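You operate a simulated robot arm through the tools that you are given. There is no shell and no other tool. Be economical: measure what you need, move in short steps, check, and stop when the job is done.

Carry out the task below with a simulated robot arm. There is one attempt and no reset: what you move stays moved.

TASK
Put the white size block from the top of the corner bench and the yellow soft clip on the yellow tray.
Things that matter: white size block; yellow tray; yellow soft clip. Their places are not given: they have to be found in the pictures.

It is judged by the outcome, as a careful person would: the job done as asked, and still so three seconds after it is handed in. It fails if anything else is knocked over, pushed out of place, dropped, spilled or broken.

THE ROBOT
A 6-joint arm with a two-finger parallel gripper, fixed in place. Base frame: the origin is at the foot of the arm, x ahead of it, y to its left, z up; the work surface is at about z = 0. Lengths are in mm, angles in degrees, forces in N, time in s.
With the tool pointing down near the work surface it reaches from about 140 to 580 mm from the base axis. Its first joint turns from -66.0 to 66.0 degrees. Payload 2.1 kg.
Tool frame: the origin (TCP) lies between the finger pads and is the grasp point; the fingertips stand 30 mm ahead of it; z points along the fingers, y is the line along which they close. The gripper opens to 94 mm. The fingers are 28 mm wide and 10 mm thick; the gripper's body (50 by 96 mm) begins 55 mm behind the TCP.
Orientation is that of the tool frame in the base frame, as [roll, pitch, yaw] about the fixed x, y, z axes, in that order (R = Rz(yaw) Ry(pitch) Rx(roll)). With the fingers straight down and closing along the base's y, the tool's x points along the base's -x, its y along +y and its z along -z.

THE INTERFACE
- The arm moves only by the tool play_rows. Its argument "rows" is a list of rows, each a list of 7 numbers: the shift along the tool's x, y, z in mm, then the turn, a rotation vector about the tool's x, y, z in degrees, then the opening, from 0 (shut) to 1 (fully open). In form: [[dx, dy, dz, rx, ry, rz, fingers], ...]. A call has 1 to 12 rows; each row is the pose to reach, as a shift and turn from the pose commanded when the call began, along the tool's axes at that moment. A row lasts 0.2 s, in which the tool goes at most 50 mm and 8.6 degrees; a call with a longer step from one row to the next is refused whole, and so is a gripper value outside its range. A pose out of reach is approached as far as the arm can. The call stops where the force on the tool passes 40 N (or 10 N more than at its start, if that is more) or the arm is blocked; 0.2 s more then pass. The fingers move at their own pace (about 72 mm/s each) and stop on an object; they squeeze with about 43 N. The grip force told is the motor's: it shows also when the fingers shut on nothing. Time passes only in rows, and 0.2 s behind the last, so rows that repeat a pose let the fingers close. It gives the time, the measured TCP pose, the force on the tool (base axes), the opening and the grip force at its end, in the units of the frame above (readings bear some noise).
- Cameras (640 x 400 px; columns grow to the right, rows downward): "scene" is fixed at [60.6, -369.9, 499.4]; the picture's right is [0.76, -0.65, 0.00], its down [-0.28, -0.33, -0.90] and it looks along [0.59, 0.69, -0.43] (base axes); focal length 301 px, centre (320, 200). "wrist" rides on the gripper at [-37, 0, -58] in the tool frame; the picture's right is [0.00, -1.00, 0.00], its down [0.97, 0.00, -0.24] and it looks along [0.24, 0.00, 0.97] (tool axes); focal length 218 px, centre (320, 200).
- grab_frame(camera): a new picture of that camera. No time passes.
- locate(camera, pixels): for up to 12 pixels [column, row] of the newest picture of that camera ("zoom" is the newest enlarged one), the place [x, y, z] in the base frame of the surface seen there, good to about 2 mm. No time passes.
- close_up(camera, box): a new picture of the part [left, top, right, bottom] of that camera's present view, enlarged. No time passes.
- close_job(): hands the job in; it is judged then, once.

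Work in short steps. Measure before you move; look again where a grasp or a placing could have gone wrong, and mend it. You have 60 turns and 22 pictures in all, the two below and enlarged ones among them. Open the gripper and draw the arm clear of the work before you hand the job in, unless the task says otherwise; then end with one line.

The tools are called by a JSON object that holds its "api" and its "payload". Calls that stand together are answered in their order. play_rows: Moves the arm, as the interface text tells. Its arguments: {"type":"object","properties":{"rows":{"type":"array","items":{"type":"array","items":{"type":"number"}}}},"required":["rows"]} The other tools are called the same way: grab_frame (camera) takes a picture; locate (camera, pixels) gives the place of the surface under pixels of a picture; close_up (camera, box) takes an enlarged picture of a part of a camera's view; close_job () hands the job in.

At the start:

```text
time: 0.0
tool_pos: [377.8, -82.8, 325.8]
tool_rot: [-180.0, 0.2, 180.0]
wrist_force: [0.2, -0.4, -0.1]
opening: 93.9
gripper_force: 0.2
```

scene: 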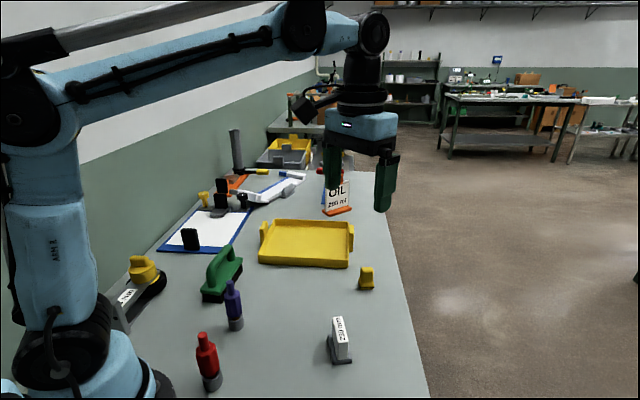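
wrist: 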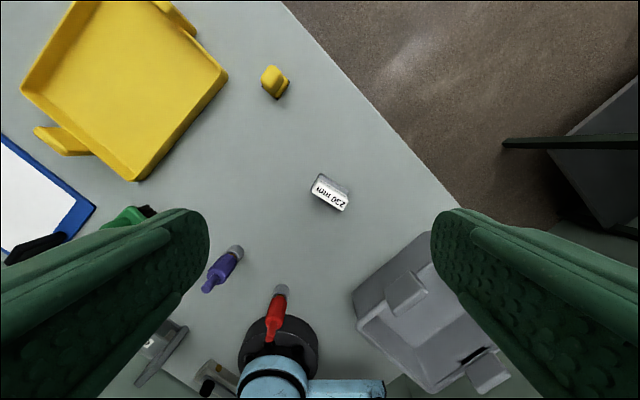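

The white block is seen at scene (340,340), and there are yellow items at (366,278), (205,198) and (143,268). I enlarge these to identify them.

{"api": "close_up", "payload": {"camera": "scene", "box": [290, 250, 410, 380]}}

{"api": "close_up", "payload": {"camera": "scene", "box": [150, 130, 360, 260]}}

{"api": "close_up", "payload": {"camera": "wrist", "box": [200, 40, 400, 240]}}

```text
3.08 times, centred on (350, 315) of scene
```

zoom: 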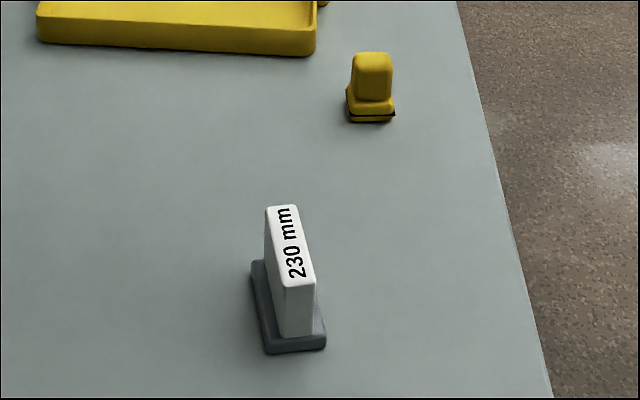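

```text
3.05 times, centred on (255, 195) of scene
```

zoom: 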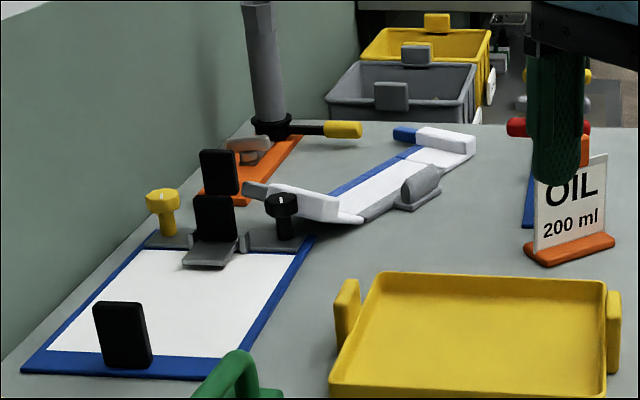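

```text
2.00 times, centred on (300, 140) of wrist
```

zoom: 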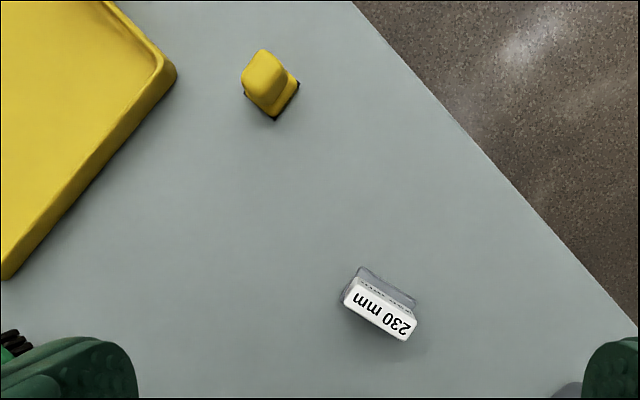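

The (366,278) piece looks like the soft clip. I check the other yellow candidate and measure positions.

{"api": "locate", "payload": {"camera": "wrist", "pixels": [[330, 192], [318, 178], [347, 190], [343, 209], [313, 194], [268, 76], [276, 98], [288, 84], [130, 90], [137, 178], [225, 75], [22, 88]]}}

{"api": "close_up", "payload": {"camera": "scene", "box": [90, 230, 260, 390]}}

```text
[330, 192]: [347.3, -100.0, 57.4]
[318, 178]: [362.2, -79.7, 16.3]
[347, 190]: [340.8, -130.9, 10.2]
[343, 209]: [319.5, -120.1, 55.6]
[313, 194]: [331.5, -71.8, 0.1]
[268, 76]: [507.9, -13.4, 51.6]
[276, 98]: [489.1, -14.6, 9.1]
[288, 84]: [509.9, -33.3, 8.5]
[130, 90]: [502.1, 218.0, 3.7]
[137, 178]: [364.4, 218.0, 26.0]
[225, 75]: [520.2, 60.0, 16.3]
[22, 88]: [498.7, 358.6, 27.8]
```

```text
2.50 times, centred on (175, 310) of scene
```

zoom: 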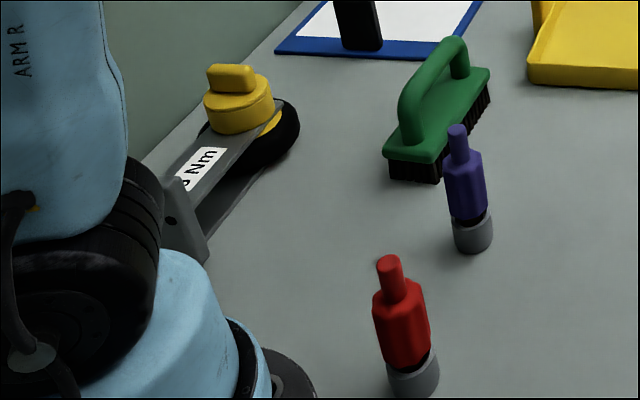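

The block's top is at about (335,-103,57). I move above it for a precise look.

{"api": "play_rows", "payload": {"rows": [[14, -7, 40, 0, 0, 0, 1], [28, -14, 80, 0, 0, 0, 1], [43, -20, 120, 0, 0, 0, 1], [43, -20, 136, 0, 0, 0, 1]]}}

{"api": "grab_frame", "payload": {"camera": "wrist"}}

```text
time: 1.0
tool_pos: [334.6, -101.5, 189.0]
tool_rot: [180.0, 0.1, 180.0]
wrist_force: [-0.3, 0.0, -0.4]
opening: 93.9
gripper_force: 0.0
```

```text
15 pictures are left
```

wrist: 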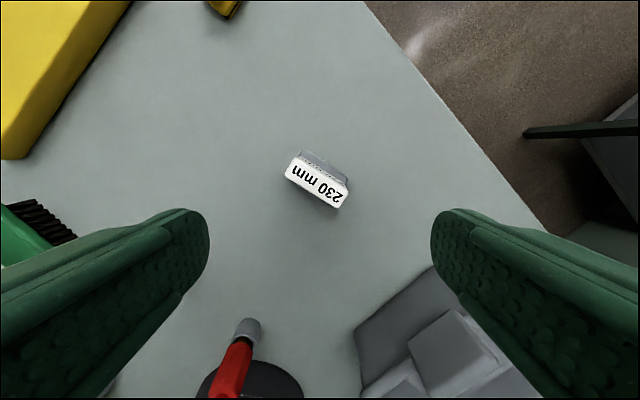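

{"api": "close_up", "payload": {"camera": "wrist", "box": [270, 130, 366, 226]}}

{"api": "locate", "payload": {"camera": "wrist", "pixels": [[288, 174], [296, 159], [346, 190], [337, 207], [317, 182], [305, 150], [348, 175], [300, 150]]}}

```text
4.17 times, centred on (318, 178) of wrist
```

zoom: 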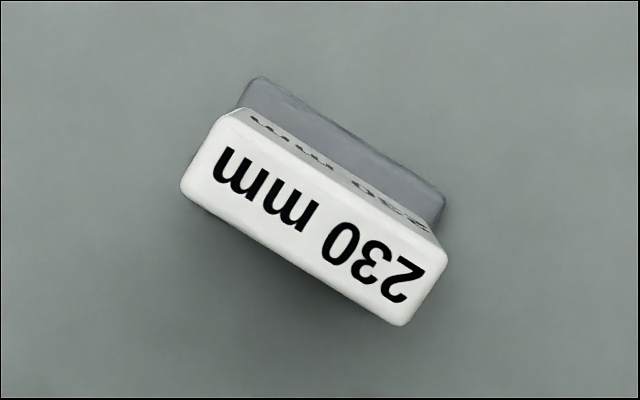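

```text
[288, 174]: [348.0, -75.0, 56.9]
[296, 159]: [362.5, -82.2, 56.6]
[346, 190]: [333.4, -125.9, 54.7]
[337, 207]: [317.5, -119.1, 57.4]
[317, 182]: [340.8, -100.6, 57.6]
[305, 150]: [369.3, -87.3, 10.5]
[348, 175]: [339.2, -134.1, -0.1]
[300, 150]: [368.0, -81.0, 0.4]
```

The block's top is centred at (340,-100.5), long axis at 56°, 17 mm thick, with a foot below z≈10. I turn the tool by 56° and descend part way.

{"api": "play_rows", "payload": {"rows": [[-1, 0, 10, 0, 0, -8, 1], [-2, 1, 20, 0, 0, -16, 1], [-3, 1, 30, 0, 0, -24, 0.9], [-5.4, 1, 40, 0, 0, -32, 0.8], [-5.4, 1, 50, 0, 0, -40, 0.7], [-5.4, 1, 60, 0, 0, -48, 0.6], [-5.4, 1, 70, 0, 0, -56, 0.6], [-5.4, 1, 80, 0, 0, -56, 0.6], [-5.4, 1, 80, 0, 0, -56, 0.6]]}}

{"api": "grab_frame", "payload": {"camera": "wrist"}}

```text
time: 3.0
tool_pos: [341.6, -101.8, 109.2]
tool_rot: [-179.8, 0.0, -123.8]
wrist_force: [0.5, -0.7, 0.0]
opening: 56.4
gripper_force: 0.0
```

```text
13 pictures are left
```

wrist: 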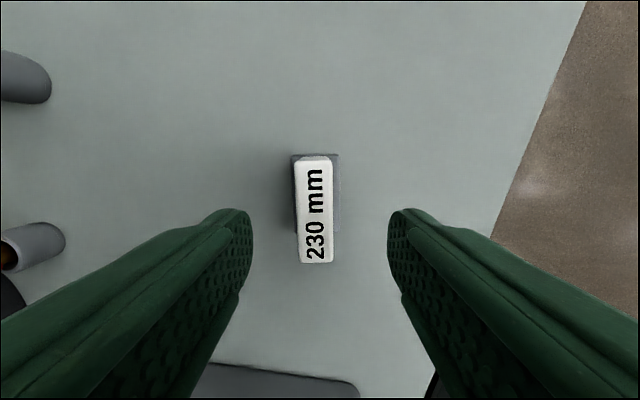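

Aligned; the block sits about 6 px left of centre, so I shift +2.5 in tool y, descend to z≈46 and close.

{"api": "play_rows", "payload": {"rows": [[0, 2.5, 20, 0, 0, 0, 0.6], [0, 2.5, 40, 0, 0, 0, 0.6], [0, 2.5, 58, 0, 0, 0, 0.6], [0, 2.5, 63, 0, 0, 0, 0.6], [0, 2.5, 63, 0, 0, 0, 0.6], [0, 2.5, 63, 0, 0, 0, 0.3], [0, 2.5, 63, 0, 0, 0, 0.1], [0, 2.5, 63, 0, 0, 0, 0.1], [0, 2.5, 63, 0, 0, 0, 0.1]]}}

```text
time: 5.0
tool_pos: [338.5, -101.0, 45.9]
tool_rot: [-179.8, -0.1, -124.0]
wrist_force: [-0.1, -0.1, 0.2]
opening: 23.3
gripper_force: 43.1
```

Gripped at 23 mm with 43 N. I lift a little and look at whether the foot comes along.

{"api": "play_rows", "payload": {"rows": [[0, 2.5, 58, 0, 0, 0, 0.1], [0, 2.5, 40, 0, 0, 0, 0.1], [0, 2.5, 10, 0, 0, 0, 0.1], [0, 2.5, -20, 0, 0, 0, 0.1], [0, 2.5, -40, 0, 0, 0, 0.1]]}}

{"api": "grab_frame", "payload": {"camera": "scene"}}

```text
refused: row 1 steps farther than a row can; nothing moved
```

```text
12 pictures are left
```

scene: 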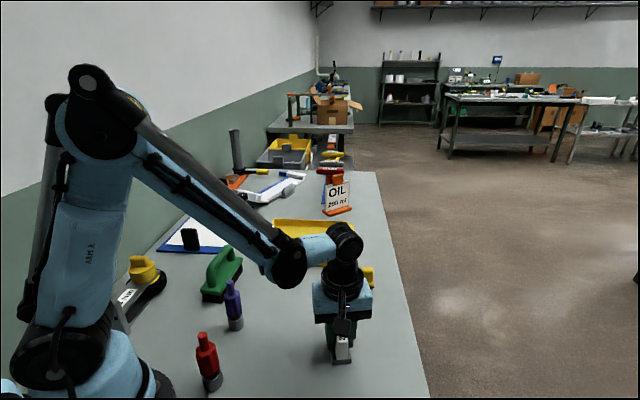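

The shifts are relative to the present pose, so I redo the lift with correct numbers.

{"api": "play_rows", "payload": {"rows": [[0, 0, -10, 0, 0, 0, 0.1], [0, 0, -40, 0, 0, 0, 0.1], [0, 0, -70, 0, 0, 0, 0.1], [0, 0, -100, 0, 0, 0, 0.1]]}}

{"api": "close_up", "payload": {"camera": "scene", "box": [240, 200, 420, 380]}}

```text
time: 6.0
tool_pos: [337.6, -101.1, 147.2]
tool_rot: [-179.8, 0.0, -124.0]
wrist_force: [0.3, -0.3, 0.6]
opening: 23.5
gripper_force: 43.5
```

```text
2.22 times, centred on (330, 290) of scene
```

zoom: 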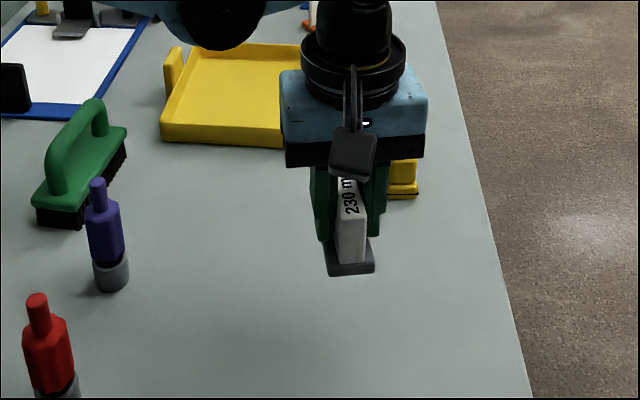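

The foot is part of the block. From the tray corners (364,218), (520,60), (499,359) I choose (468,212) for the block and (517,148) for the clip. I carry the block over there.

{"api": "play_rows", "payload": {"rows": [[-37, 7.4, -5, 0, 0, 0, 0.1], [-74, 14.9, -10, 0, 0, 0, 0.1], [-111, 22.3, -10, 0, 0, 0, 0.1], [-148, 29.7, -10, 0, 0, 0, 0.1], [-185, 37.2, -10, 0, 0, 0, 0.1], [-222, 44.6, -10, 0, 0, 0, 0.1], [-259, 52, -10, 0, 0, 0, 0.1], [-296, 59.5, -10, 0, 0, 0, 0.1], [-332.5, 66.9, -10, 0, 0, 0, 0.1], [-332.5, 66.9, -10, 0, 0, 0, 0.1]]}}

{"api": "grab_frame", "payload": {"camera": "wrist"}}

{"api": "grab_frame", "payload": {"camera": "scene"}}

```text
time: 8.2
tool_pos: [469.4, 212.7, 156.9]
tool_rot: [-180.0, -0.1, -124.1]
wrist_force: [-0.3, 0.0, -0.9]
opening: 23.4
gripper_force: 43.0
```

```text
10 pictures are left
```

wrist: 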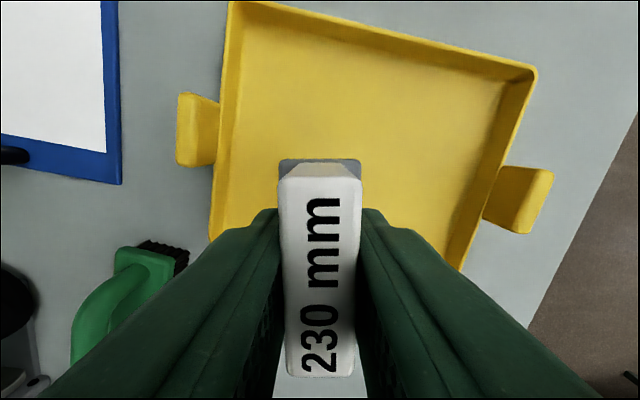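

```text
9 pictures are left
```

scene: 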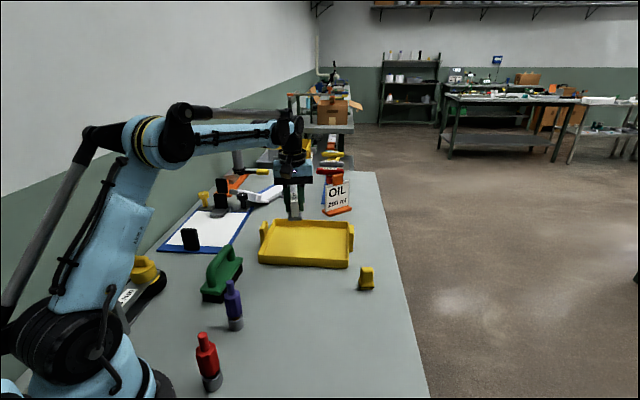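

I check the tray's geometry from the clear scene view.

{"api": "locate", "payload": {"camera": "scene", "pixels": [[262, 261], [346, 266], [345, 223], [275, 221], [285, 240], [310, 240], [330, 240], [310, 255], [275, 252], [262, 232], [351, 236], [335, 252]]}}

{"api": "locate", "payload": {"camera": "wrist", "pixels": [[300, 100], [250, 200], [450, 180], [230, 10], [535, 70], [212, 235], [460, 265], [510, 90], [240, 240], [400, 150]]}}

```text
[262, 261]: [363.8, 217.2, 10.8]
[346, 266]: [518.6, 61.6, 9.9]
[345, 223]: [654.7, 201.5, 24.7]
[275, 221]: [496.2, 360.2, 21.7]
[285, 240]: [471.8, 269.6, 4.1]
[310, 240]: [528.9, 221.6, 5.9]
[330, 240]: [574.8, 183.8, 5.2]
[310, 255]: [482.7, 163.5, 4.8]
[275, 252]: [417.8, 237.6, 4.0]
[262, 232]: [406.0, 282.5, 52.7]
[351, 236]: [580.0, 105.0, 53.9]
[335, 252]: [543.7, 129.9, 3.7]
```

```text
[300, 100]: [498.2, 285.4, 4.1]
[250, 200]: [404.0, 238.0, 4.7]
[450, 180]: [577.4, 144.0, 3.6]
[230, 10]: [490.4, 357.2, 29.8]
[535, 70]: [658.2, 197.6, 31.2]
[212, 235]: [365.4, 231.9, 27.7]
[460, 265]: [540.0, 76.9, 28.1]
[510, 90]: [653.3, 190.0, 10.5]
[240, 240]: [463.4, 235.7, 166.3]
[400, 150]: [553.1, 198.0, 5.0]
```

Tray floor is at z≈4.5; the target is well inside. I lower to TCP z≈51 and release, then rise.

{"api": "play_rows", "payload": {"rows": [[0, 0, 35, 0, 0, 0, 0.1], [0, 0, 70, 0, 0, 0, 0.1], [0, 0, 95, 0, 0, 0, 0.1], [0, 0, 102, 0, 0, 0, 0.1], [0, 0, 105, 0, 0, 0, 0.1], [0, 0, 106, 0, 0, 0, 0.1], [0, 0, 106, 0, 0, 0, 0.1]]}}

```text
time: 9.8
tool_pos: [470.1, 212.9, 49.9]
tool_rot: [-179.9, 0.0, -124.0]
wrist_force: [0.7, 0.4, -0.5]
opening: 23.6
gripper_force: 43.2
```

No contact yet; I go 1 mm lower, open to about 50 mm and rise.

{"api": "play_rows", "payload": {"rows": [[0, 0, 1, 0, 0, 0, 0.1], [0, 0, 1, 0, 0, 0, 0.1], [0, 0, 1, 0, 0, 0, 0.4], [0, 0, 1, 0, 0, 0, 0.55], [0, 0, 1, 0, 0, 0, 0.55], [0, 0, -25, 0, 0, 0, 0.55], [0, 0, -60, 0, 0, 0, 0.55], [0, 0, -100, 0, 0, 0, 0.55]]}}

{"api": "grab_frame", "payload": {"camera": "wrist"}}

```text
time: 11.6
tool_pos: [470.2, 213.8, 150.5]
tool_rot: [-179.8, 0.1, -124.0]
wrist_force: [0.3, 0.4, 0.2]
opening: 51.8
gripper_force: 0.1
```

```text
8 pictures are left
```

wrist: 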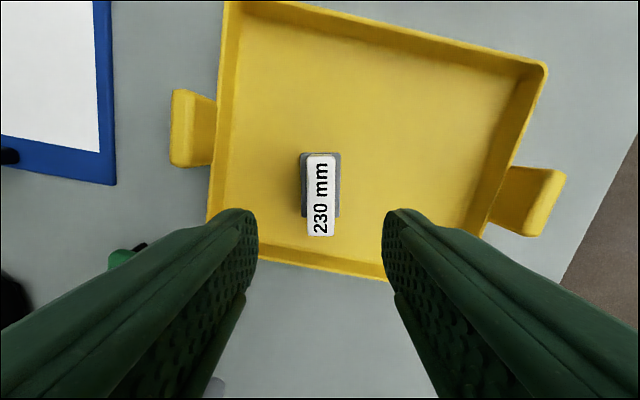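

The block stands in the tray. Next I go above the clip near (500,-20).

{"api": "play_rows", "payload": {"rows": [[29.5, -25.9, -10, 0, 0, 0, 0.55], [59, -51.8, -20, 0, 0, 0, 0.55], [88.5, -77.7, -30, 0, 0, 0, 0.6], [118, -103.6, -30, 0, 0, 0, 0.7], [147.5, -129.5, -30, 0, 0, 0, 0.8], [177.2, -155.4, -30, 0, 0, 0, 0.8], [177.2, -155.4, -30, 0, 0, 0, 0.8]]}}

{"api": "grab_frame", "payload": {"camera": "wrist"}}

```text
time: 13.2
tool_pos: [500.0, -21.7, 181.3]
tool_rot: [-180.0, 0.0, -124.0]
wrist_force: [-0.3, -0.5, 0.1]
opening: 75.2
gripper_force: 0.0
```

```text
7 pictures are left
```

wrist: 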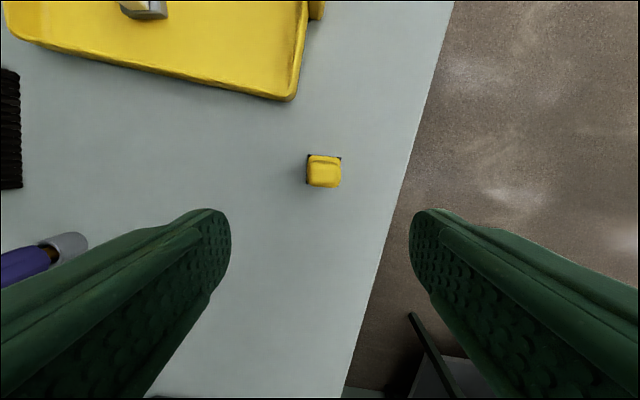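

{"api": "close_up", "payload": {"camera": "wrist", "box": [290, 136, 358, 204]}}

{"api": "locate", "payload": {"camera": "zoom", "pixels": [[320, 240], [320, 280], [240, 280], [400, 280], [320, 180], [170, 120], [470, 130], [170, 260]]}}

```text
5.88 times, centred on (324, 170) of wrist
```

zoom: 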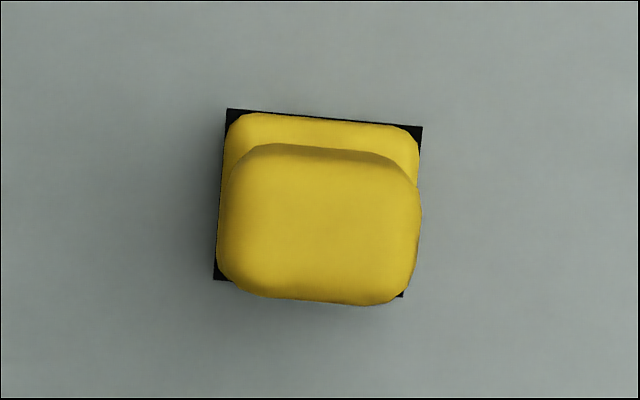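

```text
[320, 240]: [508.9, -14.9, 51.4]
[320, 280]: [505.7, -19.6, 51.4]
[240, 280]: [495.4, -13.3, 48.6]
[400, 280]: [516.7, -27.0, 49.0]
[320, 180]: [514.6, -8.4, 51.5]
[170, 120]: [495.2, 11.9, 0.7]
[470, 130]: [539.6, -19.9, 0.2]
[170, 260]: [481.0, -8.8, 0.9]
```

The clip is upright at (509.5,-13.5), top z 51, about 30 mm wide across the fingers, turned 5°. I align, descend to z≈42 and close gently.

{"api": "play_rows", "payload": {"rows": [[-12.1, -3.3, 10, 0, 0, 5, 0.7], [-12.1, -3.3, 45, 0, 0, 5, 0.65], [-12.1, -3.3, 80, 0, 0, 5, 0.65], [-12.1, -3.3, 110, 0, 0, 5, 0.65], [-12.1, -3.3, 130, 0, 0, 5, 0.65], [-12.1, -3.3, 139, 0, 0, 5, 0.65], [-12.1, -3.3, 139, 0, 0, 5, 0.65], [-12.1, -3.3, 139, 0, 0, 5, 0.4], [-12.1, -3.3, 139, 0, 0, 5, 0.25], [-12.1, -3.3, 139, 0, 0, 5, 0.25], [-12.1, -3.3, 139, 0, 0, 5, 0.25]]}}

```text
time: 15.6
tool_pos: [509.4, -14.0, 42.3]
tool_rot: [-180.0, -0.1, -129.0]
wrist_force: [-0.1, -1.6, 0.0]
opening: 33.0
gripper_force: 43.2
```

Gripped at 33 mm. I lift and carry it to (525,146) above the tray.

{"api": "play_rows", "payload": {"rows": [[0, 0, -10, 0, 0, 0, 0.25], [0, 0, -40, 0, 0, 0, 0.25], [0, 0, -75, 0, 0, 0, 0.25], [-27, 17.7, -78, 0, 0, 0, 0.25], [-54, 35.4, -78, 0, 0, 0, 0.25], [-80, 53, -78, 0, 0, 0, 0.25], [-107, 70.8, -78, 0, 0, 0, 0.25], [-134.1, 88.5, -78, 0, 0, 0, 0.25], [-134.1, 88.5, -78, 0, 0, 0, 0.25]]}}

{"api": "grab_frame", "payload": {"camera": "wrist"}}

{"api": "close_up", "payload": {"camera": "scene", "box": [230, 150, 390, 300]}}

```text
time: 17.6
tool_pos: [524.3, 147.3, 118.7]
tool_rot: [-180.0, 0.0, -129.0]
wrist_force: [0.3, -0.8, 0.1]
opening: 33.3
gripper_force: 42.9
```

```text
5 pictures are left
```

wrist: 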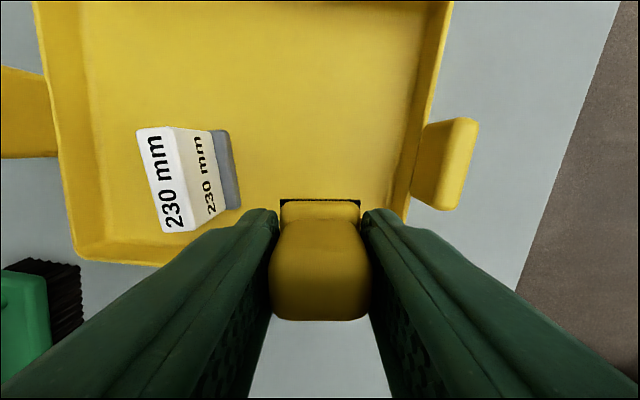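

```text
2.67 times, centred on (310, 225) of scene
```

zoom: 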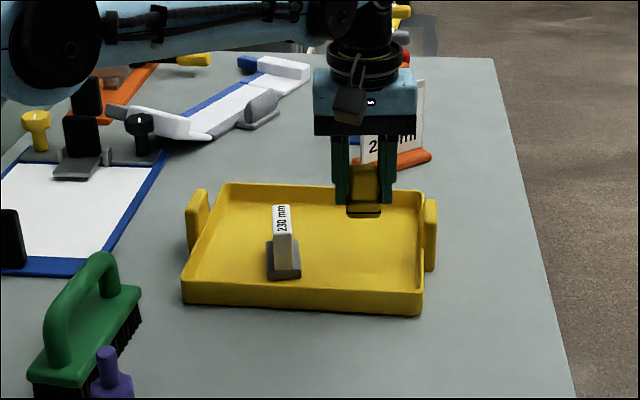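

The clip hangs over clear tray floor. I lower 72 mm to z≈46.8.

{"api": "play_rows", "payload": {"rows": [[0, 0, 30, 0, 0, 0, 0.25], [0, 0, 55, 0, 0, 0, 0.25], [0, 0, 66, 0, 0, 0, 0.25], [0, 0, 70, 0, 0, 0, 0.25], [0, 0, 72, 0, 0, 0, 0.25], [0, 0, 72, 0, 0, 0, 0.25]]}}

```text
time: 19.0
tool_pos: [523.5, 146.1, 46.9]
tool_rot: [-179.9, 0.1, -128.9]
wrist_force: [0.1, -0.2, -1.4]
opening: 33.0
gripper_force: 43.2
```

At release height; I open to about 50 mm, rise straight up, then draw back toward the base.

{"api": "play_rows", "payload": {"rows": [[0, 0, 0.7, 0, 0, 0, 0.25], [0, 0, 0.7, 0, 0, 0, 0.45], [0, 0, 0.7, 0, 0, 0, 0.55], [0, 0, 0.7, 0, 0, 0, 0.55], [0, 0, -20, 0, 0, 0, 0.55], [0, 0, -60, 0, 0, 0, 0.55], [0, 0, -100, 0, 0, 0, 0.55], [0, 0, -140, 0, 0, 0, 0.7], [40, -20, -160, 0, 0, 0, 0.9], [80, -40, -180, 0, 0, 0, 1], [120, -60, -200, 0, 0, 0, 1], [160, -80, -210, 0, 0, 0, 1]]}}

{"api": "grab_frame", "payload": {"camera": "scene"}}

```text
time: 21.6
tool_pos: [485.8, -28.2, 257.9]
tool_rot: [-179.9, 0.1, -128.9]
wrist_force: [0.0, -0.4, 1.3]
opening: 93.8
gripper_force: 0.0
```

```text
3 pictures are left
```

scene: 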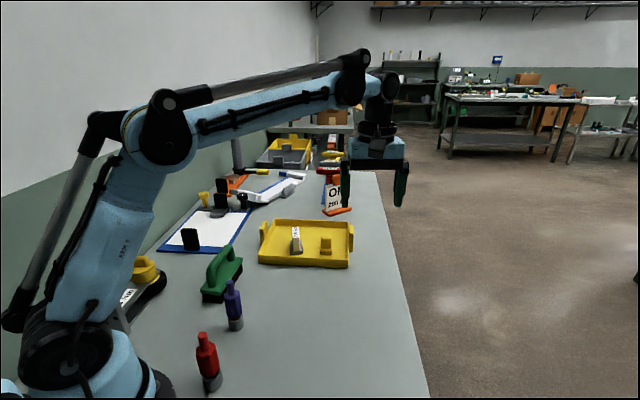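

Both items stand upright in the tray at (297,240) and (326,246), everything else is in place, and the arm is clear, so I hand in.

{"api": "close_job", "payload": {}}

```text
The job is handed in.
```

The white 230 mm size block and the yellow soft clip are both standing upright on the yellow tray, nothing else appears disturbed in the final picture, and the arm is drawn clear with the gripper open.
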